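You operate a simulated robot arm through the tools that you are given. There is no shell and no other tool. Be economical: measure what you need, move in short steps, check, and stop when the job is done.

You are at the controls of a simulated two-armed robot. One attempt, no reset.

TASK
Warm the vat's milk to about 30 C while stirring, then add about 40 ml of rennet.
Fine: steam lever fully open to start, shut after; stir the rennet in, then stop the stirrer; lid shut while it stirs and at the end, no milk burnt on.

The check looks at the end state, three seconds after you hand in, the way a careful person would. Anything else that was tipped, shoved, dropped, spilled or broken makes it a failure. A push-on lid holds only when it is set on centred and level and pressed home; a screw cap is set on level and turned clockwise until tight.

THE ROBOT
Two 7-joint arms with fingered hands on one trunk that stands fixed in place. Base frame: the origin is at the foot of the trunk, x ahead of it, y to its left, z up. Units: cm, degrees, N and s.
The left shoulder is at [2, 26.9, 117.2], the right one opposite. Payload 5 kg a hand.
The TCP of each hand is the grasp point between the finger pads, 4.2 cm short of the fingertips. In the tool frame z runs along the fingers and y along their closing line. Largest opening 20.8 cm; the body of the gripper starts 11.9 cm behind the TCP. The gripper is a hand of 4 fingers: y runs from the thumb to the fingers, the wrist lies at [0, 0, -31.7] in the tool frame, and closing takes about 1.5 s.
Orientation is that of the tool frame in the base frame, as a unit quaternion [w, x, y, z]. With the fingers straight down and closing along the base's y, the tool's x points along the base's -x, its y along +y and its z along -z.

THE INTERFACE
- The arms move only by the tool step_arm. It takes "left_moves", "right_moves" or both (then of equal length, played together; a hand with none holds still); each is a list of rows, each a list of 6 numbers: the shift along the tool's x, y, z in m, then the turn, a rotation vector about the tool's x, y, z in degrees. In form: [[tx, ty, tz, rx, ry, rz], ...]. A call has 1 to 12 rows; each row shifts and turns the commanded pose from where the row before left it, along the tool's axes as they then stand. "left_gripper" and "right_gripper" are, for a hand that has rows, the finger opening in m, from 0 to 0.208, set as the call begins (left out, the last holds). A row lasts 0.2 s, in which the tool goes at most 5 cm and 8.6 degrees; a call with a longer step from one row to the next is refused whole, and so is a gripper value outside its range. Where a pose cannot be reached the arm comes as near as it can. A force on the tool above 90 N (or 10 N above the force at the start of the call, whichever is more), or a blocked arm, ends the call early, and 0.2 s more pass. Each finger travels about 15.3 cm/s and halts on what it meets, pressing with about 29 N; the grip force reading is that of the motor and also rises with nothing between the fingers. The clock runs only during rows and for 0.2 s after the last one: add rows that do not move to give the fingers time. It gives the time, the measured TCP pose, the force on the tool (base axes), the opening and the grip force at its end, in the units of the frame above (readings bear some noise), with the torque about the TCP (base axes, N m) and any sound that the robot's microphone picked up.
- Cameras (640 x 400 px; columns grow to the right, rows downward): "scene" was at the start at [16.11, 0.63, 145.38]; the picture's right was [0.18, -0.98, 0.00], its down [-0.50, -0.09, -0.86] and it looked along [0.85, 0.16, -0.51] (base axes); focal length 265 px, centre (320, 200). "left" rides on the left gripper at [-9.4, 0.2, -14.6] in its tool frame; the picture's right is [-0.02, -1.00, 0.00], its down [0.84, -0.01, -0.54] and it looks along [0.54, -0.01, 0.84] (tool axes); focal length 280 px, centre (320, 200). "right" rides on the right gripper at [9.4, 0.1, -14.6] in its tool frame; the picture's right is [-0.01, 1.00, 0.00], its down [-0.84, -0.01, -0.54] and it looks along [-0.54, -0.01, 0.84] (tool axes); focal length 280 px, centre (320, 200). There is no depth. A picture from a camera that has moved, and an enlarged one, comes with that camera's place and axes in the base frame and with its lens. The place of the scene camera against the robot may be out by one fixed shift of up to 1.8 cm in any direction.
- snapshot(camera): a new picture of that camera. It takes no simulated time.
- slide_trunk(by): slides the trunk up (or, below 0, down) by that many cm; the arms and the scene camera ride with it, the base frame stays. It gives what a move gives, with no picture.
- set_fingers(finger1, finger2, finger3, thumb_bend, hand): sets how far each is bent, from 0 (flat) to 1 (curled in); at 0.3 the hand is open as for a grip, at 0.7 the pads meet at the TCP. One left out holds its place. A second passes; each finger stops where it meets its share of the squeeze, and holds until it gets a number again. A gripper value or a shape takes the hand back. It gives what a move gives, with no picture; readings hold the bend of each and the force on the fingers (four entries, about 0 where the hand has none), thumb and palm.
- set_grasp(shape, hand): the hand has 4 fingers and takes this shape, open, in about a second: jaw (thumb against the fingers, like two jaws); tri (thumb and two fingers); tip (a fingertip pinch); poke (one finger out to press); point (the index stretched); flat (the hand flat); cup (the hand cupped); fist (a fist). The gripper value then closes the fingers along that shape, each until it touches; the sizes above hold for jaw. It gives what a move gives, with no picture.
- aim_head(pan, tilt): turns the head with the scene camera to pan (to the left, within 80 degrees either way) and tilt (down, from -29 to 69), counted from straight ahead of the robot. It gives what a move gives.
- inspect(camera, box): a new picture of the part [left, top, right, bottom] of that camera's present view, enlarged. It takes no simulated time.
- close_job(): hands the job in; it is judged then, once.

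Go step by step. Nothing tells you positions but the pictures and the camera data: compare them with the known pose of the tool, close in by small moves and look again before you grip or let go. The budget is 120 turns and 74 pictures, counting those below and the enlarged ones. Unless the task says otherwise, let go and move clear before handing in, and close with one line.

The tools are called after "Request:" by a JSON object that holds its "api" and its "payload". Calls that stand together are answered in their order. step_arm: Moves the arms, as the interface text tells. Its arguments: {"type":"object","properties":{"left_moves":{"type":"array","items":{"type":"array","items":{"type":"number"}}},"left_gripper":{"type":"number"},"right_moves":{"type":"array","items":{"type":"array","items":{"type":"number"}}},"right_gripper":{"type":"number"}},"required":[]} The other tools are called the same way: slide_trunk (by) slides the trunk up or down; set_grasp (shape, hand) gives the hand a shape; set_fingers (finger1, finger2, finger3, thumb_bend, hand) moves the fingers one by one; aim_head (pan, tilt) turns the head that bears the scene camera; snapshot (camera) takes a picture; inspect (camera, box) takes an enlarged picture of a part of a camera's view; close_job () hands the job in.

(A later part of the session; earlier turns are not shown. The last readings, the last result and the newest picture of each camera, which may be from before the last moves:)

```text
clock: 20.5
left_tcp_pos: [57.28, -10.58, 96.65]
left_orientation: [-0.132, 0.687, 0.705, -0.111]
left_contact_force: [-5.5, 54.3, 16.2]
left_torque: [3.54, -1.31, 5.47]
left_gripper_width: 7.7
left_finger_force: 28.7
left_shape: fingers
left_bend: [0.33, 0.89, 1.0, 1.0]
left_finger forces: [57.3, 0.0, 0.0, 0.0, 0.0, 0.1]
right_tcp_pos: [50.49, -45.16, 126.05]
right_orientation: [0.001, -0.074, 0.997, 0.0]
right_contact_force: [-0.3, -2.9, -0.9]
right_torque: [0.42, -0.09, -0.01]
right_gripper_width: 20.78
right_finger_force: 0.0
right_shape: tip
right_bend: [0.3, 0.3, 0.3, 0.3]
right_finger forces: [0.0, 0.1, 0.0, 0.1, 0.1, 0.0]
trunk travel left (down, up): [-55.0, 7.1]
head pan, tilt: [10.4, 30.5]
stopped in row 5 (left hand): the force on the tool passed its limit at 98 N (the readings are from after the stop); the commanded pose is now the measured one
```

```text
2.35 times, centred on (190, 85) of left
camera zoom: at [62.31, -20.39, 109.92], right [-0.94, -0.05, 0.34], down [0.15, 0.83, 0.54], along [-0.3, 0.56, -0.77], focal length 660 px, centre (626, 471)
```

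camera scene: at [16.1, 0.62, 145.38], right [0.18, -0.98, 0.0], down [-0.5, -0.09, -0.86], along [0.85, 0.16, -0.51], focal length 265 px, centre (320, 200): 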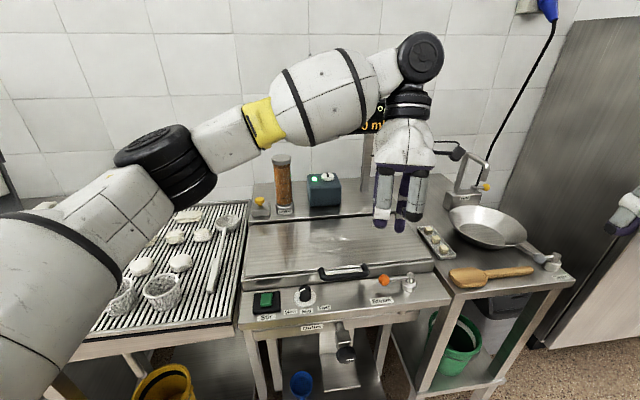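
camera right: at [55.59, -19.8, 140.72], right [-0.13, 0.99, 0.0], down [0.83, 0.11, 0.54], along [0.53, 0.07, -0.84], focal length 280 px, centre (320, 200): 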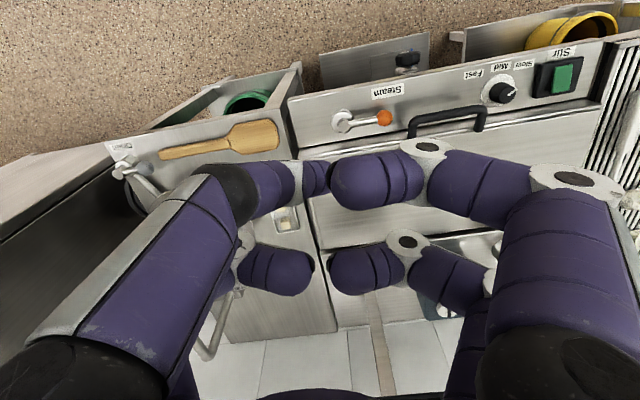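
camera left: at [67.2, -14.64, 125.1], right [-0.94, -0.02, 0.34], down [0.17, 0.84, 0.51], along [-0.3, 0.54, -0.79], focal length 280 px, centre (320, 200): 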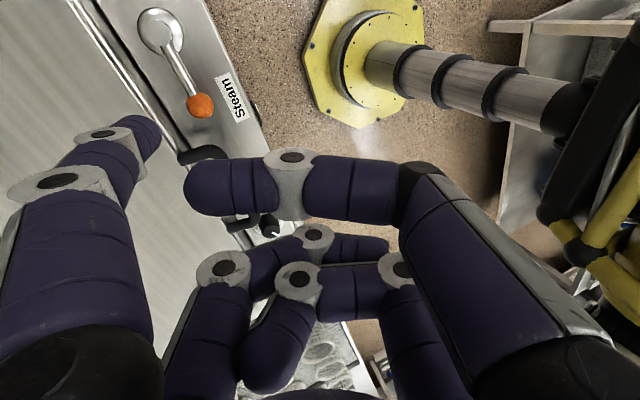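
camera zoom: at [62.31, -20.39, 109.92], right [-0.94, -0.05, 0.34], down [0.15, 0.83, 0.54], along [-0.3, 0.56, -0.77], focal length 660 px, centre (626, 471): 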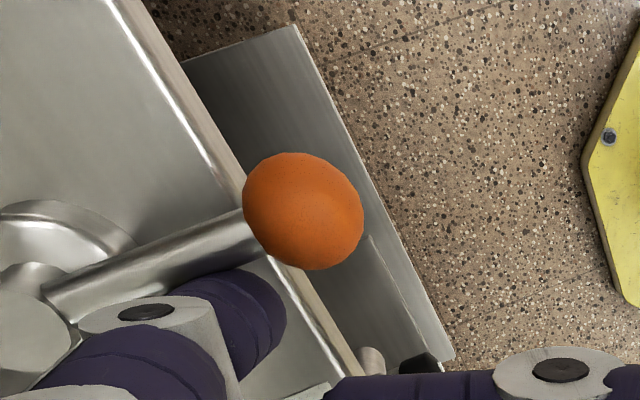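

It hit the hard stop after about 95° of travel, so steam is fully open. I'll free the finger, move to the other side of the lever ready to close it, and read the display.

Request:
{"api": "step_arm", "payload": {"left_moves": [[0.015, 0, 0, 0, 0, 0], [0, -0.0137, -0.0376, 0, 0, 0], [0, -0.0137, -0.0376, 0, 0, 0], [-0.0375, 0, 0, 0, 0, 0], [-0.0375, 0, 0, 0, 0, 0]]}}

Request:
{"api": "snapshot", "payload": {"camera": "scene"}}

```text
clock: 21.7
left_tcp_pos: [57.18, -17.54, 104.45]
left_orientation: [-0.129, 0.691, 0.702, -0.116]
left_contact_force: [-0.4, -0.6, -1.1]
left_torque: [0.02, 0.02, 0.03]
left_gripper_width: 8.07
left_finger_force: 0.0
left_shape: fingers
left_bend: [0.3, 0.89, 1.0, 1.0]
left_finger forces: [0.1, 0.0, 0.0, 0.1, 0.0, 0.1]
right_tcp_pos: [50.62, -45.16, 125.97]
right_orientation: [0.0, -0.073, 0.997, 0.001]
right_contact_force: [0.4, -0.6, -0.2]
right_torque: [0.11, -0.06, -0.01]
right_gripper_width: 20.81
right_finger_force: 0.1
right_shape: tip
right_bend: [0.3, 0.3, 0.3, 0.3]
right_finger forces: [0.1, 0.0, 0.1, 0.0, 0.1, 0.0]
trunk travel left (down, up): [-55.0, 7.1]
head pan, tilt: [10.4, 30.5]
```

```text
37 pictures are left
camera scene: at [16.08, 0.58, 145.38], right [0.18, -0.98, 0.0], down [-0.5, -0.09, -0.86], along [0.85, 0.16, -0.51], focal length 265 px, centre (320, 200)
```

scene: 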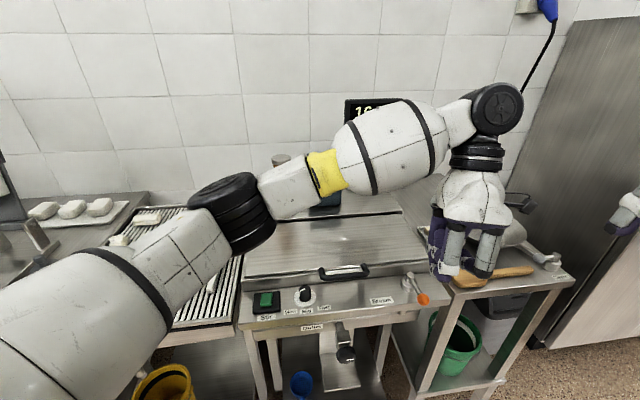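

The display is partly hidden but shows about 16. I'll lower to the closing position beside the lever, which also drops the forearm, and read again.

Request:
{"api": "step_arm", "payload": {"left_moves": [[0, 0.0137, 0.0376, 0, 0, 0], [0, 0.0137, 0.0376, 0, 0, 0]]}}

Request:
{"api": "snapshot", "payload": {"camera": "scene"}}

```text
clock: 22.3
left_tcp_pos: [56.94, -17.04, 96.58]
left_orientation: [-0.128, 0.69, 0.703, -0.117]
left_contact_force: [1.2, 0.0, 0.5]
left_torque: [-0.02, 0.01, 0.0]
left_gripper_width: 8.08
left_finger_force: 0.1
left_shape: fingers
left_bend: [0.3, 0.89, 1.0, 1.0]
left_finger forces: [0.1, 0.0, 0.0, 0.0, 0.0, 0.0]
right_tcp_pos: [50.58, -44.93, 125.99]
right_orientation: [-0.001, -0.074, 0.997, 0.0]
right_contact_force: [1.0, 0.4, 0.8]
right_torque: [-0.01, 0.09, 0.01]
right_gripper_width: 20.78
right_finger_force: 0.0
right_shape: tip
right_bend: [0.3, 0.3, 0.3, 0.3]
right_finger forces: [0.1, 0.0, 0.0, 0.0, 0.0, 0.0]
trunk travel left (down, up): [-55.0, 7.1]
head pan, tilt: [10.4, 30.5]
```

```text
36 pictures are left
camera scene: at [16.17, 0.64, 145.37], right [0.18, -0.98, 0.0], down [-0.5, -0.09, -0.86], along [0.85, 0.16, -0.51], focal length 265 px, centre (320, 200)
```

scene: 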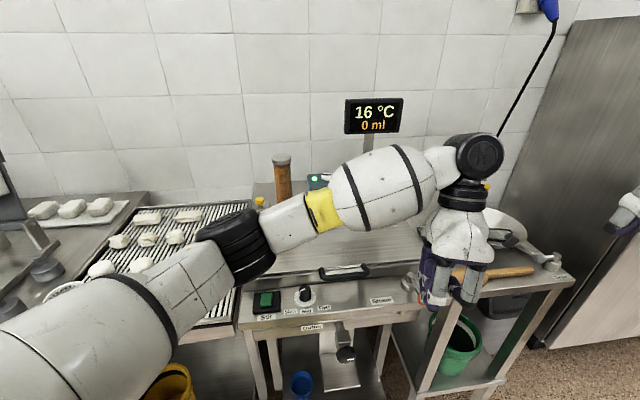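

The display is visible now at 16 °C. I'll wait 2.4 s to measure the heating rate.

Request:
{"api": "step_arm", "payload": {"left_moves": [[0, 0, 0, 0, 0, 0], [0, 0, 0, 0, 0, 0], [0, 0, 0, 0, 0, 0], [0, 0, 0, 0, 0, 0], [0, 0, 0, 0, 0, 0], [0, 0, 0, 0, 0, 0], [0, 0, 0, 0, 0, 0], [0, 0, 0, 0, 0, 0], [0, 0, 0, 0, 0, 0], [0, 0, 0, 0, 0, 0], [0, 0, 0, 0, 0, 0], [0, 0, 0, 0, 0, 0]]}}

Request:
{"api": "inspect", "payload": {"camera": "scene", "box": [300, 90, 460, 190]}}

```text
clock: 24.9
left_tcp_pos: [56.83, -17.04, 96.4]
left_orientation: [-0.129, 0.691, 0.702, -0.115]
left_contact_force: [-1.1, -1.2, -0.5]
left_torque: [-0.01, 0.0, -0.01]
left_gripper_width: 8.06
left_finger_force: 0.1
left_shape: fingers
left_bend: [0.3, 0.89, 1.0, 1.0]
left_finger forces: [0.0, 0.1, 0.0, 0.0, 0.0, 0.0]
right_tcp_pos: [50.59, -45.03, 126.05]
right_orientation: [0.0, -0.073, 0.997, -0.001]
right_contact_force: [-0.2, -0.4, -0.9]
right_torque: [-0.01, 0.01, 0.0]
right_gripper_width: 20.78
right_finger_force: 0.0
right_shape: tip
right_bend: [0.3, 0.3, 0.3, 0.3]
right_finger forces: [0.0, 0.0, 0.0, 0.0, 0.0, 0.1]
trunk travel left (down, up): [-55.0, 7.1]
head pan, tilt: [10.4, 30.5]
```

```text
4.00 times, centred on (380, 140) of scene
camera zoom: at [16.12, 0.63, 145.38], right [0.18, -0.98, 0.0], down [-0.5, -0.09, -0.86], along [0.85, 0.16, -0.51], focal length 1058 px, centre (80, 440)
```

zoom: 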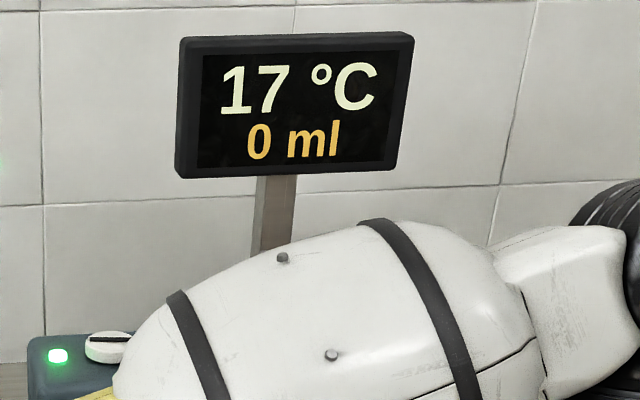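

It's 17 °C, so the rate is around 0.4–0.5 °C/s. I'll wait about 10 s and read again.

Request:
{"api": "step_arm", "payload": {"left_moves": [[0, 0, 0, 0, 0, 0], [0, 0, 0, 0, 0, 0], [0, 0, 0, 0, 0, 0], [0, 0, 0, 0, 0, 0], [0, 0, 0, 0, 0, 0], [0, 0, 0, 0, 0, 0], [0, 0, 0, 0, 0, 0], [0, 0, 0, 0, 0, 0], [0, 0, 0, 0, 0, 0], [0, 0, 0, 0, 0, 0], [0, 0, 0, 0, 0, 0], [0, 0, 0, 0, 0, 0]]}}

Request:
{"api": "step_arm", "payload": {"left_moves": [[0, 0, 0, 0, 0, 0], [0, 0, 0, 0, 0, 0], [0, 0, 0, 0, 0, 0], [0, 0, 0, 0, 0, 0], [0, 0, 0, 0, 0, 0], [0, 0, 0, 0, 0, 0], [0, 0, 0, 0, 0, 0], [0, 0, 0, 0, 0, 0], [0, 0, 0, 0, 0, 0], [0, 0, 0, 0, 0, 0], [0, 0, 0, 0, 0, 0], [0, 0, 0, 0, 0, 0]]}}

Request:
{"api": "step_arm", "payload": {"left_moves": [[0, 0, 0, 0, 0, 0], [0, 0, 0, 0, 0, 0], [0, 0, 0, 0, 0, 0], [0, 0, 0, 0, 0, 0], [0, 0, 0, 0, 0, 0], [0, 0, 0, 0, 0, 0], [0, 0, 0, 0, 0, 0], [0, 0, 0, 0, 0, 0], [0, 0, 0, 0, 0, 0], [0, 0, 0, 0, 0, 0], [0, 0, 0, 0, 0, 0], [0, 0, 0, 0, 0, 0]]}}

Request:
{"api": "inspect", "payload": {"camera": "scene", "box": [300, 90, 460, 190]}}

Request:
{"api": "inspect", "payload": {"camera": "left", "box": [60, 0, 320, 170]}}

```text
clock: 27.5
left_tcp_pos: [56.82, -17.15, 96.53]
left_orientation: [-0.129, 0.69, 0.703, -0.116]
left_contact_force: [0.0, -0.6, -0.1]
left_torque: [0.03, 0.01, -0.03]
left_gripper_width: 8.07
left_finger_force: 0.1
left_shape: fingers
left_bend: [0.3, 0.89, 1.0, 1.0]
left_finger forces: [0.1, 0.0, 0.1, 0.0, 0.1, 0.1]
right_tcp_pos: [50.62, -45.0, 126.08]
right_orientation: [0.0, -0.073, 0.997, 0.0]
right_contact_force: [0.7, -0.3, 0.5]
right_torque: [0.0, -0.02, -0.01]
right_gripper_width: 20.8
right_finger_force: 0.0
right_shape: tip
right_bend: [0.3, 0.3, 0.3, 0.3]
right_finger forces: [0.0, 0.0, 0.1, 0.0, 0.0, 0.0]
trunk travel left (down, up): [-55.0, 7.1]
head pan, tilt: [10.4, 30.5]
```

```text
clock: 30.1
left_tcp_pos: [56.8, -17.12, 96.42]
left_orientation: [-0.128, 0.691, 0.702, -0.116]
left_contact_force: [0.4, 0.1, 0.3]
left_torque: [0.0, -0.03, 0.01]
left_gripper_width: 8.09
left_finger_force: 0.0
left_shape: fingers
left_bend: [0.3, 0.89, 1.0, 1.0]
left_finger forces: [0.0, 0.0, 0.0, 0.0, 0.0, 0.0]
right_tcp_pos: [50.71, -45.01, 125.94]
right_orientation: [0.0, -0.073, 0.997, 0.001]
right_contact_force: [0.7, -0.3, -0.6]
right_torque: [-0.01, -0.02, -0.02]
right_gripper_width: 20.8
right_finger_force: 0.0
right_shape: tip
right_bend: [0.3, 0.3, 0.3, 0.3]
right_finger forces: [0.0, 0.1, 0.0, 0.0, 0.0, 0.0]
trunk travel left (down, up): [-55.0, 7.1]
head pan, tilt: [10.4, 30.5]
```

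```text
clock: 32.7
left_tcp_pos: [56.89, -17.12, 96.51]
left_orientation: [-0.129, 0.691, 0.702, -0.115]
left_contact_force: [0.0, -0.4, 0.5]
left_torque: [-0.02, 0.03, 0.01]
left_gripper_width: 8.07
left_finger_force: 0.0
left_shape: fingers
left_bend: [0.3, 0.89, 1.0, 1.0]
left_finger forces: [0.1, 0.1, 0.0, 0.0, 0.0, 0.1]
right_tcp_pos: [50.71, -45.03, 126.15]
right_orientation: [0.0, -0.074, 0.997, 0.0]
right_contact_force: [0.3, -0.3, 0.9]
right_torque: [-0.01, -0.01, -0.02]
right_gripper_width: 20.82
right_finger_force: 0.0
right_shape: tip
right_bend: [0.3, 0.3, 0.3, 0.3]
right_finger forces: [0.0, 0.0, 0.0, 0.1, 0.0, 0.0]
trunk travel left (down, up): [-55.0, 7.1]
head pan, tilt: [10.4, 30.5]
```

```text
4.00 times, centred on (380, 140) of scene
camera zoom: at [16.12, 0.63, 145.38], right [0.18, -0.98, 0.0], down [-0.5, -0.09, -0.86], along [0.85, 0.16, -0.51], focal length 1058 px, centre (80, 440)
```

zoom: 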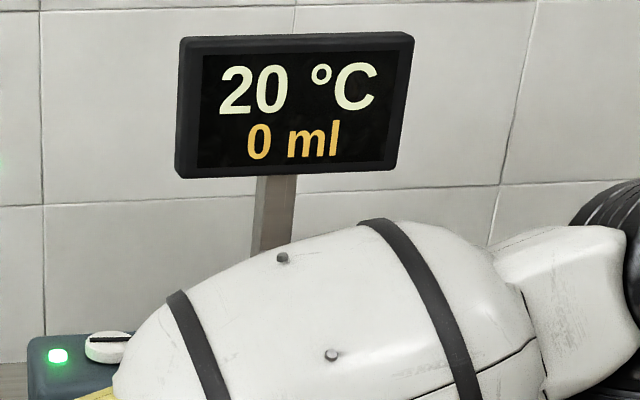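

```text
2.35 times, centred on (190, 85) of left
camera zoom: at [61.88, -26.69, 109.85], right [-0.94, -0.03, 0.34], down [0.16, 0.83, 0.53], along [-0.3, 0.55, -0.78], focal length 660 px, centre (626, 471)
```

zoom: 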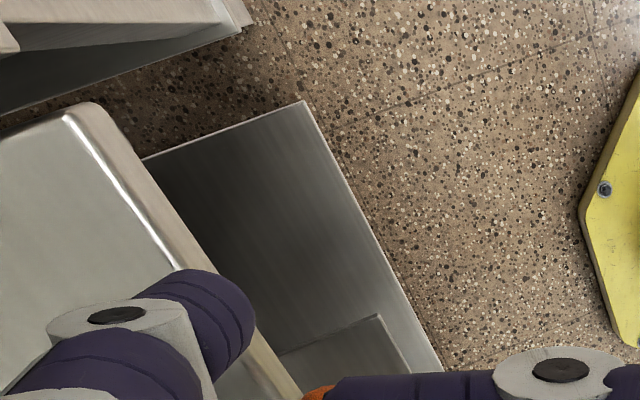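

It's 20 °C at 32.7 s, so about 0.4 °C/s. I'll wait about 18 s more.

Request:
{"api": "step_arm", "payload": {"left_moves": [[0, 0, 0, 0, 0, 0], [0, 0, 0, 0, 0, 0], [0, 0, 0, 0, 0, 0], [0, 0, 0, 0, 0, 0], [0, 0, 0, 0, 0, 0], [0, 0, 0, 0, 0, 0], [0, 0, 0, 0, 0, 0], [0, 0, 0, 0, 0, 0], [0, 0, 0, 0, 0, 0], [0, 0, 0, 0, 0, 0], [0, 0, 0, 0, 0, 0], [0, 0, 0, 0, 0, 0]]}}

Request:
{"api": "step_arm", "payload": {"left_moves": [[0, 0, 0, 0, 0, 0], [0, 0, 0, 0, 0, 0], [0, 0, 0, 0, 0, 0], [0, 0, 0, 0, 0, 0], [0, 0, 0, 0, 0, 0], [0, 0, 0, 0, 0, 0], [0, 0, 0, 0, 0, 0], [0, 0, 0, 0, 0, 0], [0, 0, 0, 0, 0, 0], [0, 0, 0, 0, 0, 0], [0, 0, 0, 0, 0, 0], [0, 0, 0, 0, 0, 0]]}}

Request:
{"api": "step_arm", "payload": {"left_moves": [[0, 0, 0, 0, 0, 0], [0, 0, 0, 0, 0, 0], [0, 0, 0, 0, 0, 0], [0, 0, 0, 0, 0, 0], [0, 0, 0, 0, 0, 0], [0, 0, 0, 0, 0, 0], [0, 0, 0, 0, 0, 0], [0, 0, 0, 0, 0, 0], [0, 0, 0, 0, 0, 0], [0, 0, 0, 0, 0, 0], [0, 0, 0, 0, 0, 0], [0, 0, 0, 0, 0, 0]]}}

Request:
{"api": "step_arm", "payload": {"left_moves": [[0, 0, 0, 0, 0, 0], [0, 0, 0, 0, 0, 0], [0, 0, 0, 0, 0, 0], [0, 0, 0, 0, 0, 0], [0, 0, 0, 0, 0, 0], [0, 0, 0, 0, 0, 0], [0, 0, 0, 0, 0, 0], [0, 0, 0, 0, 0, 0], [0, 0, 0, 0, 0, 0], [0, 0, 0, 0, 0, 0], [0, 0, 0, 0, 0, 0], [0, 0, 0, 0, 0, 0]]}}

Request:
{"api": "step_arm", "payload": {"left_moves": [[0, 0, 0, 0, 0, 0], [0, 0, 0, 0, 0, 0], [0, 0, 0, 0, 0, 0], [0, 0, 0, 0, 0, 0], [0, 0, 0, 0, 0, 0], [0, 0, 0, 0, 0, 0], [0, 0, 0, 0, 0, 0], [0, 0, 0, 0, 0, 0], [0, 0, 0, 0, 0, 0], [0, 0, 0, 0, 0, 0], [0, 0, 0, 0, 0, 0], [0, 0, 0, 0, 0, 0]]}}

Request:
{"api": "step_arm", "payload": {"left_moves": [[0, 0, 0, 0, 0, 0], [0, 0, 0, 0, 0, 0], [0, 0, 0, 0, 0, 0], [0, 0, 0, 0, 0, 0], [0, 0, 0, 0, 0, 0], [0, 0, 0, 0, 0, 0], [0, 0, 0, 0, 0, 0], [0, 0, 0, 0, 0, 0], [0, 0, 0, 0, 0, 0], [0, 0, 0, 0, 0, 0], [0, 0, 0, 0, 0, 0], [0, 0, 0, 0, 0, 0]]}}

Request:
{"api": "inspect", "payload": {"camera": "scene", "box": [240, 90, 460, 230]}}

```text
clock: 35.3
left_tcp_pos: [56.94, -17.12, 96.54]
left_orientation: [-0.129, 0.691, 0.701, -0.116]
left_contact_force: [0.0, -0.5, 0.3]
left_torque: [-0.01, 0.0, -0.04]
left_gripper_width: 8.07
left_finger_force: 0.0
left_shape: fingers
left_bend: [0.3, 0.89, 1.0, 1.0]
left_finger forces: [0.0, 0.1, 0.0, 0.1, 0.0, 0.0]
right_tcp_pos: [50.65, -45.06, 125.96]
right_orientation: [-0.001, -0.073, 0.997, 0.0]
right_contact_force: [-0.7, 0.2, 0.5]
right_torque: [0.01, -0.04, -0.01]
right_gripper_width: 20.8
right_finger_force: 0.0
right_shape: tip
right_bend: [0.3, 0.3, 0.3, 0.3]
right_finger forces: [0.0, 0.0, 0.0, 0.1, 0.1, 0.0]
trunk travel left (down, up): [-55.0, 7.1]
head pan, tilt: [10.4, 30.5]
```

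```text
clock: 37.9
left_tcp_pos: [56.85, -16.98, 96.39]
left_orientation: [-0.129, 0.691, 0.701, -0.116]
left_contact_force: [0.4, -0.4, -0.1]
left_torque: [0.01, 0.02, 0.03]
left_gripper_width: 8.09
left_finger_force: 0.0
left_shape: fingers
left_bend: [0.3, 0.89, 1.0, 1.0]
left_finger forces: [0.0, 0.0, 0.0, 0.0, 0.0, 0.1]
right_tcp_pos: [50.51, -44.97, 125.97]
right_orientation: [-0.001, -0.073, 0.997, 0.0]
right_contact_force: [-0.7, -0.1, -0.3]
right_torque: [-0.02, 0.01, 0.0]
right_gripper_width: 20.79
right_finger_force: 0.1
right_shape: tip
right_bend: [0.3, 0.3, 0.3, 0.3]
right_finger forces: [0.1, 0.0, 0.1, 0.0, 0.0, 0.0]
trunk travel left (down, up): [-55.0, 7.1]
head pan, tilt: [10.4, 30.5]
```

```text
clock: 40.5
left_tcp_pos: [56.66, -17.1, 96.51]
left_orientation: [-0.128, 0.691, 0.702, -0.116]
left_contact_force: [-0.2, 0.2, 0.5]
left_torque: [0.01, 0.01, 0.01]
left_gripper_width: 8.04
left_finger_force: 0.0
left_shape: fingers
left_bend: [0.3, 0.89, 1.0, 1.0]
left_finger forces: [0.0, 0.0, 0.0, 0.1, 0.0, 0.0]
right_tcp_pos: [50.53, -45.14, 126.05]
right_orientation: [0.0, -0.074, 0.997, 0.001]
right_contact_force: [0.9, -0.3, 0.6]
right_torque: [0.02, 0.0, -0.02]
right_gripper_width: 20.78
right_finger_force: 0.1
right_shape: tip
right_bend: [0.3, 0.3, 0.3, 0.3]
right_finger forces: [0.0, 0.0, 0.0, 0.0, 0.0, 0.0]
trunk travel left (down, up): [-55.0, 7.1]
head pan, tilt: [10.4, 30.5]
```

```text
clock: 43.1
left_tcp_pos: [56.78, -17.15, 96.54]
left_orientation: [-0.128, 0.691, 0.703, -0.115]
left_contact_force: [-0.7, 0.7, -0.4]
left_torque: [0.0, -0.03, 0.03]
left_gripper_width: 8.09
left_finger_force: 0.1
left_shape: fingers
left_bend: [0.3, 0.89, 1.0, 1.0]
left_finger forces: [0.1, 0.0, 0.1, 0.1, 0.0, 0.0]
right_tcp_pos: [50.57, -45.11, 125.95]
right_orientation: [0.0, -0.073, 0.997, 0.0]
right_contact_force: [0.5, 0.5, 0.5]
right_torque: [-0.02, 0.01, -0.01]
right_gripper_width: 20.78
right_finger_force: 0.2
right_shape: tip
right_bend: [0.3, 0.3, 0.3, 0.3]
right_finger forces: [0.0, 0.0, 0.1, 0.0, 0.0, 0.0]
trunk travel left (down, up): [-55.0, 7.1]
head pan, tilt: [10.4, 30.5]
```

```text
clock: 45.7
left_tcp_pos: [56.88, -17.06, 96.49]
left_orientation: [-0.129, 0.691, 0.702, -0.116]
left_contact_force: [0.1, -0.2, -0.2]
left_torque: [0.04, 0.01, 0.0]
left_gripper_width: 8.09
left_finger_force: 0.1
left_shape: fingers
left_bend: [0.3, 0.89, 1.0, 1.0]
left_finger forces: [0.1, 0.1, 0.1, 0.1, 0.0, 0.0]
right_tcp_pos: [50.56, -45.11, 126.03]
right_orientation: [0.0, -0.073, 0.997, 0.001]
right_contact_force: [0.7, -0.4, -0.6]
right_torque: [-0.03, 0.01, -0.03]
right_gripper_width: 20.81
right_finger_force: 0.1
right_shape: tip
right_bend: [0.3, 0.3, 0.3, 0.3]
right_finger forces: [0.1, 0.0, 0.1, 0.1, 0.0, 0.1]
trunk travel left (down, up): [-55.0, 7.1]
head pan, tilt: [10.4, 30.5]
```

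```text
clock: 48.3
left_tcp_pos: [56.83, -17.13, 96.54]
left_orientation: [-0.13, 0.691, 0.702, -0.116]
left_contact_force: [0.4, 0.0, 0.9]
left_torque: [-0.03, -0.03, 0.01]
left_gripper_width: 8.1
left_finger_force: 0.1
left_shape: fingers
left_bend: [0.3, 0.89, 1.0, 1.0]
left_finger forces: [0.0, 0.0, 0.0, 0.0, 0.0, 0.0]
right_tcp_pos: [50.66, -45.03, 126.01]
right_orientation: [0.001, -0.073, 0.997, 0.0]
right_contact_force: [0.1, -0.4, -0.3]
right_torque: [-0.01, 0.02, 0.01]
right_gripper_width: 20.78
right_finger_force: 0.1
right_shape: tip
right_bend: [0.3, 0.3, 0.3, 0.3]
right_finger forces: [0.0, 0.1, 0.0, 0.0, 0.0, 0.1]
trunk travel left (down, up): [-55.0, 7.1]
head pan, tilt: [10.4, 30.5]
```

```text
2.86 times, centred on (350, 160) of scene
camera zoom: at [16.12, 0.63, 145.38], right [0.18, -0.98, 0.0], down [-0.5, -0.09, -0.86], along [0.85, 0.16, -0.51], focal length 756 px, centre (234, 314)
```

zoom: 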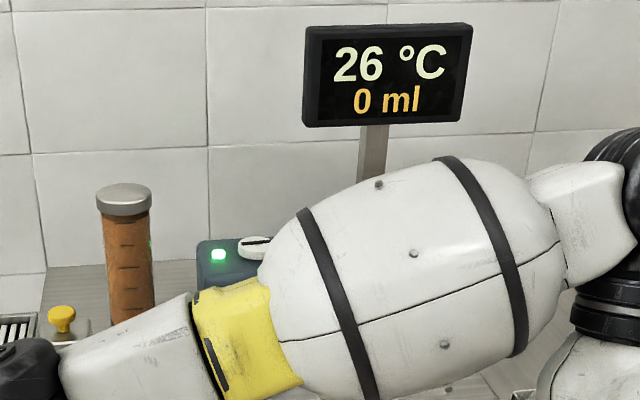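

It's 26 °C at 48.3 s, so I'll wait 5 s more and read again.

Request:
{"api": "step_arm", "payload": {"left_moves": [[0, 0, 0, 0, 0, 0], [0, 0, 0, 0, 0, 0], [0, 0, 0, 0, 0, 0], [0, 0, 0, 0, 0, 0], [0, 0, 0, 0, 0, 0], [0, 0, 0, 0, 0, 0], [0, 0, 0, 0, 0, 0], [0, 0, 0, 0, 0, 0], [0, 0, 0, 0, 0, 0], [0, 0, 0, 0, 0, 0], [0, 0, 0, 0, 0, 0], [0, 0, 0, 0, 0, 0]]}}

Request:
{"api": "step_arm", "payload": {"left_moves": [[0, 0, 0, 0, 0, 0], [0, 0, 0, 0, 0, 0], [0, 0, 0, 0, 0, 0], [0, 0, 0, 0, 0, 0], [0, 0, 0, 0, 0, 0], [0, 0, 0, 0, 0, 0], [0, 0, 0, 0, 0, 0], [0, 0, 0, 0, 0, 0], [0, 0, 0, 0, 0, 0], [0, 0, 0, 0, 0, 0], [0, 0, 0, 0, 0, 0], [0, 0, 0, 0, 0, 0]]}}

Request:
{"api": "snapshot", "payload": {"camera": "scene"}}

```text
clock: 50.9
left_tcp_pos: [56.93, -17.07, 96.44]
left_orientation: [-0.128, 0.691, 0.702, -0.115]
left_contact_force: [0.3, 0.5, 0.1]
left_torque: [0.0, -0.04, 0.01]
left_gripper_width: 8.08
left_finger_force: 0.1
left_shape: fingers
left_bend: [0.3, 0.89, 1.0, 1.0]
left_finger forces: [0.0, 0.0, 0.1, 0.0, 0.1, 0.1]
right_tcp_pos: [50.67, -45.11, 125.98]
right_orientation: [0.0, -0.072, 0.997, 0.0]
right_contact_force: [0.2, -0.6, 0.3]
right_torque: [0.02, -0.01, 0.01]
right_gripper_width: 20.81
right_finger_force: 0.1
right_shape: tip
right_bend: [0.3, 0.3, 0.3, 0.3]
right_finger forces: [0.0, 0.1, 0.0, 0.0, 0.1, 0.0]
trunk travel left (down, up): [-55.0, 7.1]
head pan, tilt: [10.4, 30.5]
```

```text
clock: 53.5
left_tcp_pos: [56.76, -17.11, 96.41]
left_orientation: [-0.129, 0.691, 0.702, -0.116]
left_contact_force: [0.6, -0.4, 0.1]
left_torque: [0.01, -0.02, -0.02]
left_gripper_width: 8.06
left_finger_force: 0.0
left_shape: fingers
left_bend: [0.3, 0.89, 1.0, 1.0]
left_finger forces: [0.0, 0.0, 0.1, 0.0, 0.0, 0.1]
right_tcp_pos: [50.68, -45.1, 126.02]
right_orientation: [-0.001, -0.073, 0.997, 0.0]
right_contact_force: [0.0, 0.4, 0.3]
right_torque: [0.0, 0.02, -0.01]
right_gripper_width: 20.77
right_finger_force: 0.1
right_shape: tip
right_bend: [0.3, 0.3, 0.3, 0.3]
right_finger forces: [0.1, 0.0, 0.0, 0.1, 0.1, 0.0]
trunk travel left (down, up): [-55.0, 7.1]
head pan, tilt: [10.4, 30.5]
```

```text
31 pictures are left
camera scene: at [16.12, 0.63, 145.38], right [0.18, -0.98, 0.0], down [-0.5, -0.09, -0.86], along [0.85, 0.16, -0.51], focal length 265 px, centre (320, 200)
```

scene: 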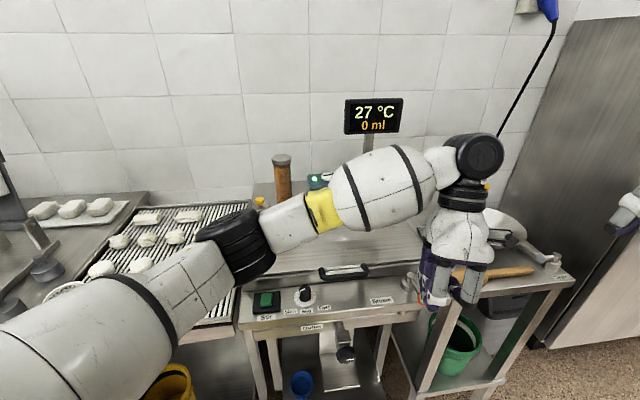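

It's 27 °C, likely about 27.4. I'll wait 5.2 s more, then sweep the lever shut.

Request:
{"api": "step_arm", "payload": {"left_moves": [[0, 0, 0, 0, 0, 0], [0, 0, 0, 0, 0, 0], [0, 0, 0, 0, 0, 0], [0, 0, 0, 0, 0, 0], [0, 0, 0, 0, 0, 0], [0, 0, 0, 0, 0, 0], [0, 0, 0, 0, 0, 0], [0, 0, 0, 0, 0, 0], [0, 0, 0, 0, 0, 0], [0, 0, 0, 0, 0, 0], [0, 0, 0, 0, 0, 0], [0, 0, 0, 0, 0, 0]]}}

Request:
{"api": "step_arm", "payload": {"left_moves": [[0, 0, 0, 0, 0, 0], [0, 0, 0, 0, 0, 0], [0, 0, 0, 0, 0, 0], [0, 0, 0, 0, 0, 0], [0, 0, 0, 0, 0, 0], [0, 0, 0, 0, 0, 0], [0, 0, 0, 0, 0, 0], [0, 0, 0, 0, 0, 0], [0, 0, 0, 0, 0, 0], [0, 0, 0, 0, 0, 0], [0, 0, 0, 0, 0, 0], [0, 0, 0, 0, 0, 0]]}}

Request:
{"api": "step_arm", "payload": {"left_moves": [[0.038, 0.0028, -0.001, 0, 0, 0], [0.017, -0.0075, 0.0027, 0, 0, 0], [0.022, 0, 0, 0, 0, 0], [0.017, 0.0056, -0.002, 0, 0, 0], [0.01, 0.0085, -0.003, 0, 0, 0], [0.008, 0.0094, -0.0034, 0, 0, 0], [0.004, 0.0085, -0.003, 0, 0, 0]]}}

Request:
{"api": "snapshot", "payload": {"camera": "scene"}}

```text
clock: 56.1
left_tcp_pos: [56.81, -17.1, 96.49]
left_orientation: [-0.128, 0.691, 0.702, -0.115]
left_contact_force: [-0.2, 0.7, 0.7]
left_torque: [0.0, -0.02, -0.01]
left_gripper_width: 8.1
left_finger_force: 0.0
left_shape: fingers
left_bend: [0.3, 0.89, 1.0, 1.0]
left_finger forces: [0.1, 0.0, 0.1, 0.0, 0.0, 0.0]
right_tcp_pos: [50.61, -45.09, 125.99]
right_orientation: [0.0, -0.073, 0.997, 0.0]
right_contact_force: [0.3, -0.6, -0.4]
right_torque: [0.0, 0.01, 0.01]
right_gripper_width: 20.77
right_finger_force: 0.0
right_shape: tip
right_bend: [0.3, 0.3, 0.3, 0.3]
right_finger forces: [0.1, 0.0, 0.0, 0.1, 0.1, 0.1]
trunk travel left (down, up): [-55.0, 7.1]
head pan, tilt: [10.4, 30.5]
```

```text
clock: 58.7
left_tcp_pos: [56.84, -17.16, 96.51]
left_orientation: [-0.129, 0.691, 0.702, -0.115]
left_contact_force: [0.0, -0.6, 0.3]
left_torque: [0.01, -0.01, 0.0]
left_gripper_width: 8.06
left_finger_force: 0.0
left_shape: fingers
left_bend: [0.3, 0.89, 1.0, 1.0]
left_finger forces: [0.1, 0.0, 0.0, 0.1, 0.0, 0.0]
right_tcp_pos: [50.69, -45.23, 126.04]
right_orientation: [0.001, -0.073, 0.997, 0.0]
right_contact_force: [0.4, -0.4, -0.4]
right_torque: [0.01, 0.0, 0.01]
right_gripper_width: 20.8
right_finger_force: 0.1
right_shape: tip
right_bend: [0.3, 0.3, 0.3, 0.3]
right_finger forces: [0.1, 0.0, 0.1, 0.0, 0.1, 0.0]
trunk travel left (down, up): [-55.0, 7.1]
head pan, tilt: [10.4, 30.5]
```

```text
clock: 60.3
left_tcp_pos: [59.76, -5.83, 96.52]
left_orientation: [-0.129, 0.692, 0.701, -0.117]
left_contact_force: [-9.3, -11.3, -3.2]
left_torque: [-0.7, 1.0, -1.15]
left_gripper_width: 7.25
left_finger_force: 7.7
left_shape: fingers
left_bend: [0.38, 0.89, 1.0, 1.0]
left_finger forces: [15.5, 0.0, 0.0, 0.0, 0.0, 0.0]
right_tcp_pos: [50.58, -45.12, 126.03]
right_orientation: [0.0, -0.074, 0.997, 0.0]
right_contact_force: [-0.5, 1.0, -0.4]
right_torque: [-0.05, 0.05, 0.01]
right_gripper_width: 20.8
right_finger_force: 0.1
right_shape: tip
right_bend: [0.3, 0.3, 0.3, 0.3]
right_finger forces: [0.0, 0.0, 0.1, 0.1, 0.0, 0.0]
trunk travel left (down, up): [-55.0, 7.1]
head pan, tilt: [10.4, 30.5]
```

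```text
30 pictures are left
camera scene: at [16.09, 0.58, 145.38], right [0.18, -0.98, 0.0], down [-0.5, -0.09, -0.86], along [0.85, 0.16, -0.51], focal length 265 px, centre (320, 200)
```

scene: 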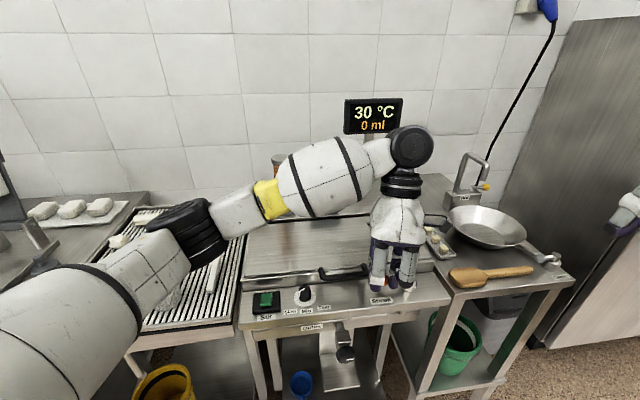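

It reads 30 °C and the finger is pressing against the lever. I'll push slightly more to be sure it's fully shut, then check.

Request:
{"api": "step_arm", "payload": {"left_moves": [[0.002, 0.0085, -0.003, 0, 0, 0], [0, 0.006, -0.002, 0, 0, 0]]}}

Request:
{"api": "inspect", "payload": {"camera": "left", "box": [0, 0, 320, 200]}}

```text
clock: 60.9
left_tcp_pos: [61.35, -5.76, 96.57]
left_orientation: [-0.127, 0.692, 0.701, -0.115]
left_contact_force: [-9.1, -25.1, 1.0]
left_torque: [-1.65, 0.56, -1.84]
left_gripper_width: 6.85
left_finger_force: 12.8
left_shape: fingers
left_bend: [0.47, 0.89, 1.0, 1.0]
left_finger forces: [25.6, 0.1, 0.1, 0.0, 0.0, 0.1]
right_tcp_pos: [50.62, -45.21, 126.05]
right_orientation: [0.0, -0.073, 0.997, 0.001]
right_contact_force: [-0.6, -0.1, -0.3]
right_torque: [0.0, 0.02, 0.0]
right_gripper_width: 20.79
right_finger_force: 0.0
right_shape: tip
right_bend: [0.3, 0.3, 0.3, 0.3]
right_finger forces: [0.0, 0.1, 0.0, 0.0, 0.1, 0.1]
trunk travel left (down, up): [-55.0, 7.1]
head pan, tilt: [10.4, 30.5]
```

```text
2.00 times, centred on (160, 100) of left
camera zoom: at [66.34, -15.33, 110.07], right [-0.94, -0.03, 0.34], down [0.16, 0.83, 0.53], along [-0.3, 0.55, -0.78], focal length 561 px, centre (640, 400)
```

zoom: 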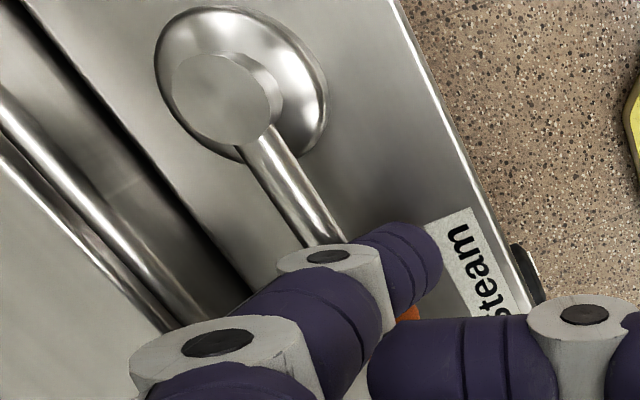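

The rod's angle matches the original closed position. I'll back the finger off, raise it and check.

Request:
{"api": "step_arm", "payload": {"left_moves": [[-0.008, -0.019, 0.007, 0, 0, 0], [0, -0.0137, -0.0376, 0, 0, 0], [0, -0.0137, -0.0376, 0, 0, 0], [0, -0.0137, -0.0376, 0, 0, 0], [0.045, 0, 0, 0, 0, 0], [0.045, 0, 0, 0, 0, 0], [0.045, 0, 0, 0, 0, 0]]}}

Request:
{"api": "snapshot", "payload": {"camera": "scene"}}

Request:
{"api": "inspect", "payload": {"camera": "scene", "box": [340, 255, 440, 315]}}

```text
clock: 62.5
left_tcp_pos: [59.03, 7.33, 108.87]
left_orientation: [-0.128, 0.691, 0.702, -0.116]
left_contact_force: [-0.2, 0.1, -0.5]
left_torque: [-0.12, 0.0, 0.07]
left_gripper_width: 8.05
left_finger_force: 0.0
left_shape: fingers
left_bend: [0.3, 0.89, 1.0, 1.0]
left_finger forces: [0.0, 0.0, 0.1, 0.0, 0.0, 0.0]
right_tcp_pos: [50.7, -44.85, 126.13]
right_orientation: [0.0, -0.074, 0.997, -0.001]
right_contact_force: [1.3, 2.4, 0.4]
right_torque: [-0.26, 0.05, 0.01]
right_gripper_width: 20.79
right_finger_force: 0.0
right_shape: tip
right_bend: [0.3, 0.3, 0.3, 0.3]
right_finger forces: [0.1, 0.0, 0.1, 0.0, 0.1, 0.0]
trunk travel left (down, up): [-55.0, 7.1]
head pan, tilt: [10.4, 30.5]
```

```text
28 pictures are left
camera scene: at [16.15, 0.82, 145.37], right [0.18, -0.98, 0.0], down [-0.5, -0.09, -0.86], along [0.85, 0.16, -0.51], focal length 265 px, centre (320, 200)
```

scene: 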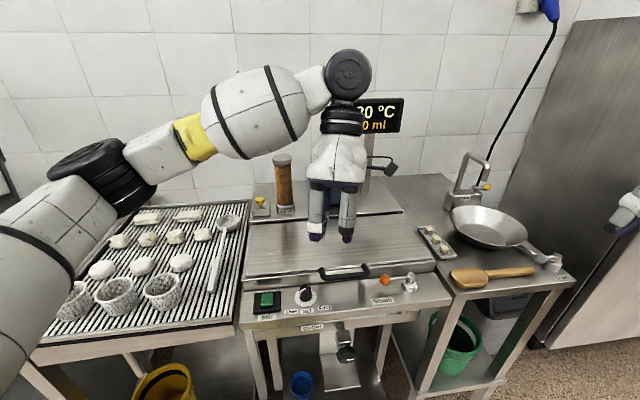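

```text
6.40 times, centred on (390, 285) of scene
camera zoom: at [16.15, 0.82, 145.37], right [0.18, -0.98, 0.0], down [-0.5, -0.09, -0.86], along [0.85, 0.16, -0.51], focal length 1693 px, centre (-128, -344)
```

zoom: 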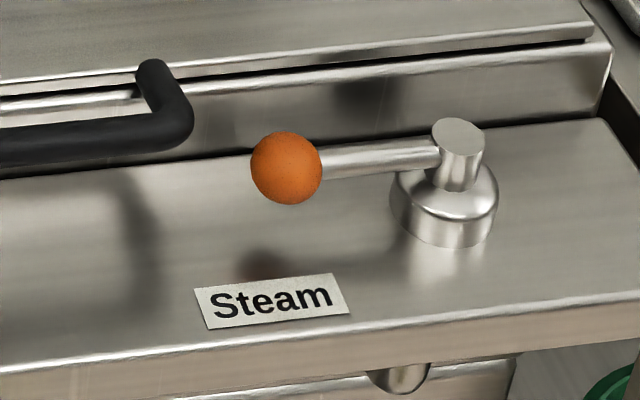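

Steam is shut with the lever exactly as at the start, and it reads 30 °C. Next is the yellow rennet button near (97,40,94); I'll level the hand, raise it, and move over in front of it.

Request:
{"api": "step_arm", "payload": {"left_moves": [[0, -0.0137, -0.0376, -6.67, 0, 0], [0, 0, -0.03, -6.67, 0, 0], [0, 0, -0.03, -6.67, 0, 0], [0.041, 0.022, -0.008, 0, 0, 0], [0.041, 0.022, -0.008, 0, 0, 0], [0.041, 0.022, -0.008, 0, 0, 0], [0.041, 0.022, -0.008, 0, 0, 0], [0.041, 0.022, -0.008, 0, 0, 0], [0.041, 0.022, -0.008, 0, 0, 0], [0.041, 0.022, 0, 0, 0, 0], [0.041, 0.022, 0, 0, 0, 0], [0.04, 0.022, 0, 0, 0, 0]]}}

Request:
{"api": "snapshot", "payload": {"camera": "left"}}

Request:
{"api": "snapshot", "payload": {"camera": "scene"}}

```text
clock: 65.1
left_tcp_pos: [79.65, 43.99, 124.4]
left_orientation: [-0.008, 0.703, 0.711, 0.007]
left_contact_force: [1.2, 0.8, -0.9]
left_torque: [-0.01, 0.14, -0.02]
left_gripper_width: 8.08
left_finger_force: 0.0
left_shape: fingers
left_bend: [0.3, 0.89, 1.0, 1.0]
left_finger forces: [0.1, 0.0, 0.1, 0.0, 0.0, 0.0]
right_tcp_pos: [50.73, -45.0, 126.15]
right_orientation: [0.0, -0.074, 0.997, 0.0]
right_contact_force: [1.0, 0.5, -0.3]
right_torque: [-0.1, 0.1, 0.01]
right_gripper_width: 20.79
right_finger_force: 0.0
right_shape: tip
right_bend: [0.3, 0.3, 0.3, 0.3]
right_finger forces: [0.0, 0.1, 0.0, 0.1, 0.0, 0.0]
trunk travel left (down, up): [-55.0, 7.1]
head pan, tilt: [10.4, 30.5]
```

```text
26 pictures are left
camera left: at [79.67, 34.39, 138.64], right [-1.0, -0.03, 0.0], down [-0.02, 0.83, 0.56], along [-0.01, 0.56, -0.83], focal length 280 px, centre (320, 200)
```

left: 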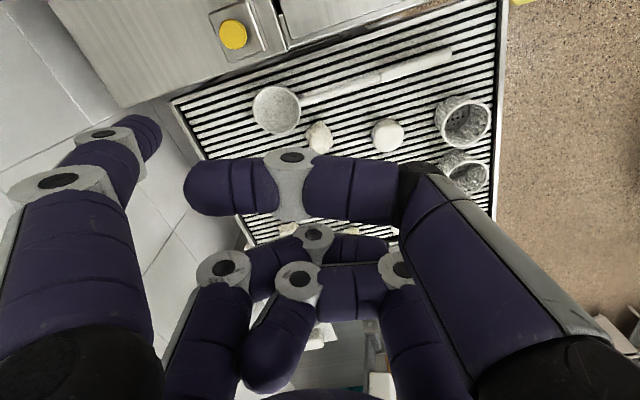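

```text
25 pictures are left
camera scene: at [16.19, 0.69, 145.36], right [0.18, -0.98, 0.0], down [-0.5, -0.09, -0.86], along [0.85, 0.16, -0.51], focal length 265 px, centre (320, 200)
```

scene: 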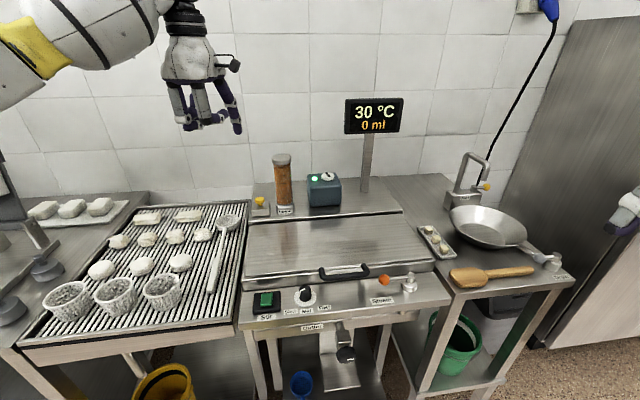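

Triangulated, the button's top is at about (90.5, 37.1, 98.2). I'll bring the tip to about 4 cm above it and check.

Request:
{"api": "step_arm", "payload": {"left_moves": [[-0.02, -0.004, 0.03, 0, 0, 0], [-0.02, -0.004, 0.03, 0, 0, 0], [0, 0, 0.04, 0, 0, 0], [0, 0, 0.04, 0, 0, 0], [0, 0, 0.035, 0, 0, 0]]}}

Request:
{"api": "inspect", "payload": {"camera": "left", "box": [0, 0, 320, 200]}}

Request:
{"api": "inspect", "payload": {"camera": "scene", "box": [220, 130, 320, 230]}}

```text
clock: 66.3
left_tcp_pos: [78.88, 40.55, 106.8]
left_orientation: [-0.006, 0.702, 0.712, 0.007]
left_contact_force: [0.8, 0.5, 0.4]
left_torque: [-0.14, 0.08, -0.01]
left_gripper_width: 8.1
left_finger_force: 0.0
left_shape: fingers
left_bend: [0.3, 0.89, 1.0, 1.0]
left_finger forces: [0.0, 0.0, 0.1, 0.1, 0.0, 0.0]
right_tcp_pos: [50.76, -44.99, 126.13]
right_orientation: [0.0, -0.075, 0.997, 0.0]
right_contact_force: [1.1, 0.5, -0.8]
right_torque: [-0.11, 0.14, -0.01]
right_gripper_width: 20.79
right_finger_force: 0.1
right_shape: tip
right_bend: [0.3, 0.3, 0.3, 0.3]
right_finger forces: [0.0, 0.0, 0.0, 0.0, 0.0, 0.0]
trunk travel left (down, up): [-55.0, 7.1]
head pan, tilt: [10.4, 30.5]
```

```text
2.00 times, centred on (160, 100) of left
camera zoom: at [78.98, 31.02, 121.18], right [-1.0, -0.03, 0.0], down [-0.02, 0.83, 0.56], along [-0.01, 0.55, -0.83], focal length 561 px, centre (640, 400)
```

zoom: 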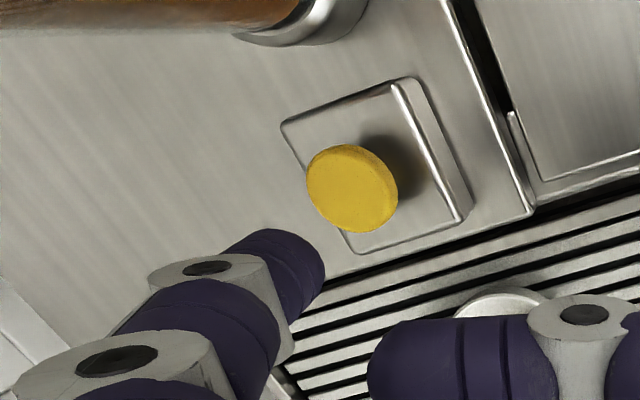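

```text
4.00 times, centred on (270, 180) of scene
camera zoom: at [16.23, 0.74, 145.35], right [0.18, -0.98, 0.0], down [-0.5, -0.09, -0.86], along [0.85, 0.16, -0.51], focal length 1058 px, centre (520, 280)
```

zoom: 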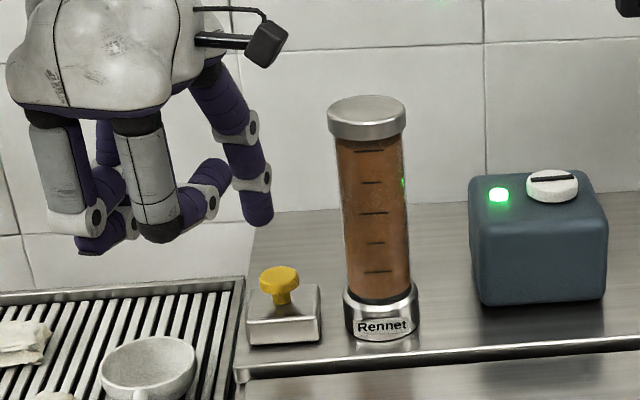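

The tip needs about 1.2 cm to the right. I'll correct that and go to just above the button.

Request:
{"api": "step_arm", "payload": {"left_moves": [[-0.012, -0.003, 0, 0, 0, 0], [0, 0, 0.015, 0, 0, 0], [0, 0, 0.012, 0, 0, 0]]}}

Request:
{"api": "inspect", "payload": {"camera": "left", "box": [0, 0, 320, 200]}}

Request:
{"api": "inspect", "payload": {"camera": "scene", "box": [220, 130, 320, 230]}}

```text
clock: 67.1
left_tcp_pos: [78.65, 39.17, 104.26]
left_orientation: [-0.007, 0.703, 0.712, 0.008]
left_contact_force: [0.1, 0.4, -0.1]
left_torque: [-0.01, 0.08, -0.03]
left_gripper_width: 8.09
left_finger_force: 0.2
left_shape: fingers
left_bend: [0.3, 0.89, 1.0, 1.0]
left_finger forces: [0.0, 0.1, 0.1, 0.0, 0.0, 0.0]
right_tcp_pos: [50.64, -45.05, 126.03]
right_orientation: [0.0, -0.073, 0.997, 0.0]
right_contact_force: [0.0, 0.4, 0.2]
right_torque: [0.02, 0.0, -0.04]
right_gripper_width: 20.78
right_finger_force: 0.1
right_shape: tip
right_bend: [0.3, 0.3, 0.3, 0.3]
right_finger forces: [0.1, 0.0, 0.0, 0.0, 0.1, 0.0]
trunk travel left (down, up): [-55.0, 7.1]
head pan, tilt: [10.4, 30.5]
```

```text
2.00 times, centred on (160, 100) of left
camera zoom: at [78.68, 29.52, 118.53], right [-1.0, -0.03, 0.0], down [-0.02, 0.83, 0.56], along [-0.01, 0.56, -0.83], focal length 561 px, centre (640, 400)
```

zoom: 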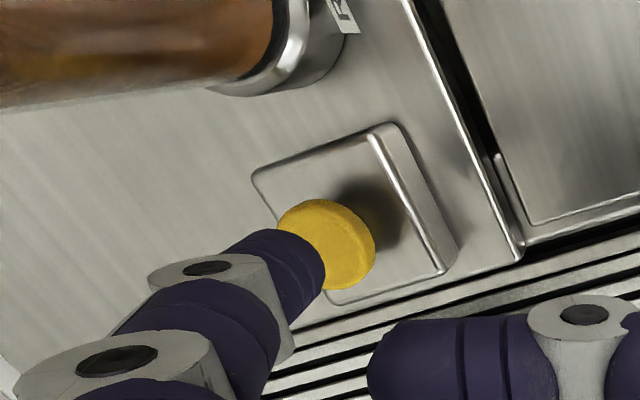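

```text
4.00 times, centred on (270, 180) of scene
camera zoom: at [16.14, 0.62, 145.37], right [0.18, -0.98, 0.0], down [-0.5, -0.09, -0.86], along [0.85, 0.16, -0.51], focal length 1058 px, centre (520, 280)
```

zoom: 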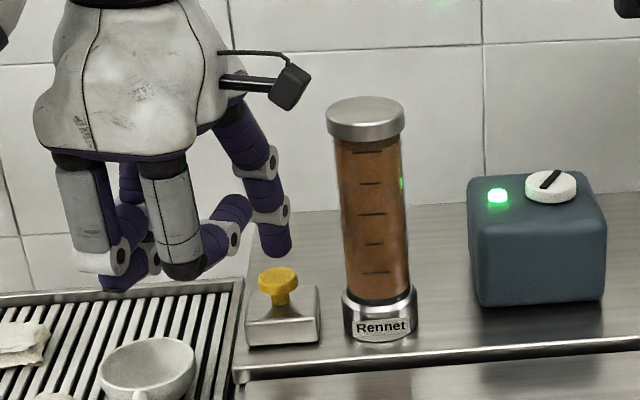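

The spinning white disc and lit lamp confirm the stirrer is on. I'll do one short press of the button and then lift.

Request:
{"api": "step_arm", "payload": {"left_moves": [[0, -0.004, 0.01, 0, 0, 0], [0, 0, 0.008, 0, 0, 0], [0, 0, 0.006, 0, 0, 0]]}}

Request:
{"api": "inspect", "payload": {"camera": "scene", "box": [230, 90, 420, 230]}}

```text
clock: 67.9
left_tcp_pos: [78.18, 39.17, 101.63]
left_orientation: [-0.007, 0.703, 0.711, 0.009]
left_contact_force: [0.0, -0.6, 1.3]
left_torque: [-0.05, -0.09, -0.04]
left_gripper_width: 8.08
left_finger_force: 0.9
left_shape: fingers
left_bend: [0.3, 0.89, 1.0, 1.0]
left_finger forces: [0.9, 0.1, 0.0, 0.1, 0.0, 0.0]
right_tcp_pos: [50.67, -45.09, 126.11]
right_orientation: [0.001, -0.074, 0.997, 0.0]
right_contact_force: [0.3, -0.6, 0.4]
right_torque: [0.01, 0.01, 0.0]
right_gripper_width: 20.78
right_finger_force: 0.0
right_shape: tip
right_bend: [0.3, 0.3, 0.3, 0.3]
right_finger forces: [0.0, 0.0, 0.0, 0.1, 0.0, 0.0]
trunk travel left (down, up): [-55.0, 7.1]
head pan, tilt: [10.4, 30.5]
```

```text
2.86 times, centred on (325, 160) of scene
camera zoom: at [16.12, 0.64, 145.38], right [0.18, -0.98, 0.0], down [-0.5, -0.09, -0.86], along [0.85, 0.16, -0.51], focal length 756 px, centre (306, 314)
```

zoom: 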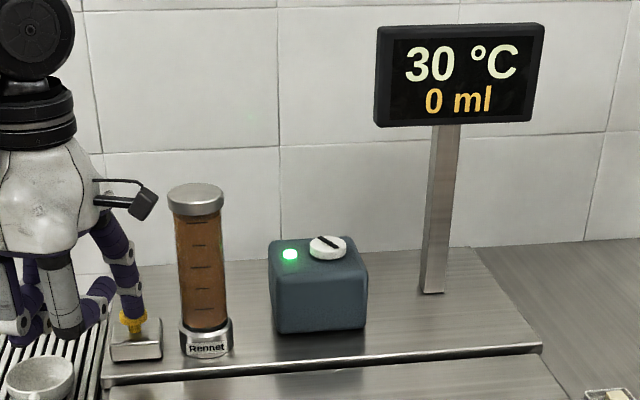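

The finger is touching the button at 0.9 N with 0 ml so far. I'll press about 1 cm further.

Request:
{"api": "step_arm", "payload": {"left_moves": [[0, 0, 0.006, 0, 0, 0], [0, 0, 0.005, 0, 0, 0]]}}

Request:
{"api": "inspect", "payload": {"camera": "scene", "box": [230, 90, 420, 230]}}

```text
clock: 68.5
left_tcp_pos: [78.01, 39.12, 100.76]
left_orientation: [-0.005, 0.703, 0.711, 0.008]
left_contact_force: [-4.0, -0.7, 9.0]
left_torque: [-0.29, -1.01, -0.2]
left_gripper_width: 8.15
left_finger_force: 4.6
left_shape: fingers
left_bend: [0.29, 0.89, 1.0, 1.0]
left_finger forces: [9.5, 0.1, 0.0, 0.0, 0.1, 0.1]
right_tcp_pos: [50.56, -45.12, 126.05]
right_orientation: [0.0, -0.073, 0.997, -0.001]
right_contact_force: [0.2, 0.0, 0.1]
right_torque: [0.03, -0.03, 0.03]
right_gripper_width: 20.79
right_finger_force: 0.1
right_shape: tip
right_bend: [0.3, 0.3, 0.3, 0.3]
right_finger forces: [0.0, 0.1, 0.1, 0.1, 0.0, 0.0]
trunk travel left (down, up): [-55.0, 7.1]
head pan, tilt: [10.4, 30.5]
```

```text
2.86 times, centred on (325, 160) of scene
camera zoom: at [16.05, 0.61, 145.4], right [0.18, -0.98, 0.0], down [-0.5, -0.09, -0.86], along [0.85, 0.16, -0.51], focal length 756 px, centre (306, 314)
```

zoom: 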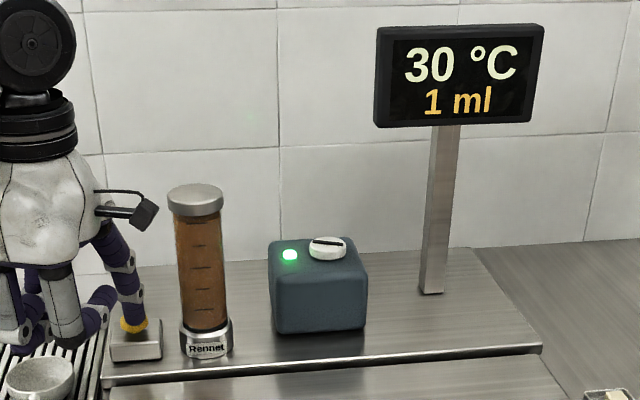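

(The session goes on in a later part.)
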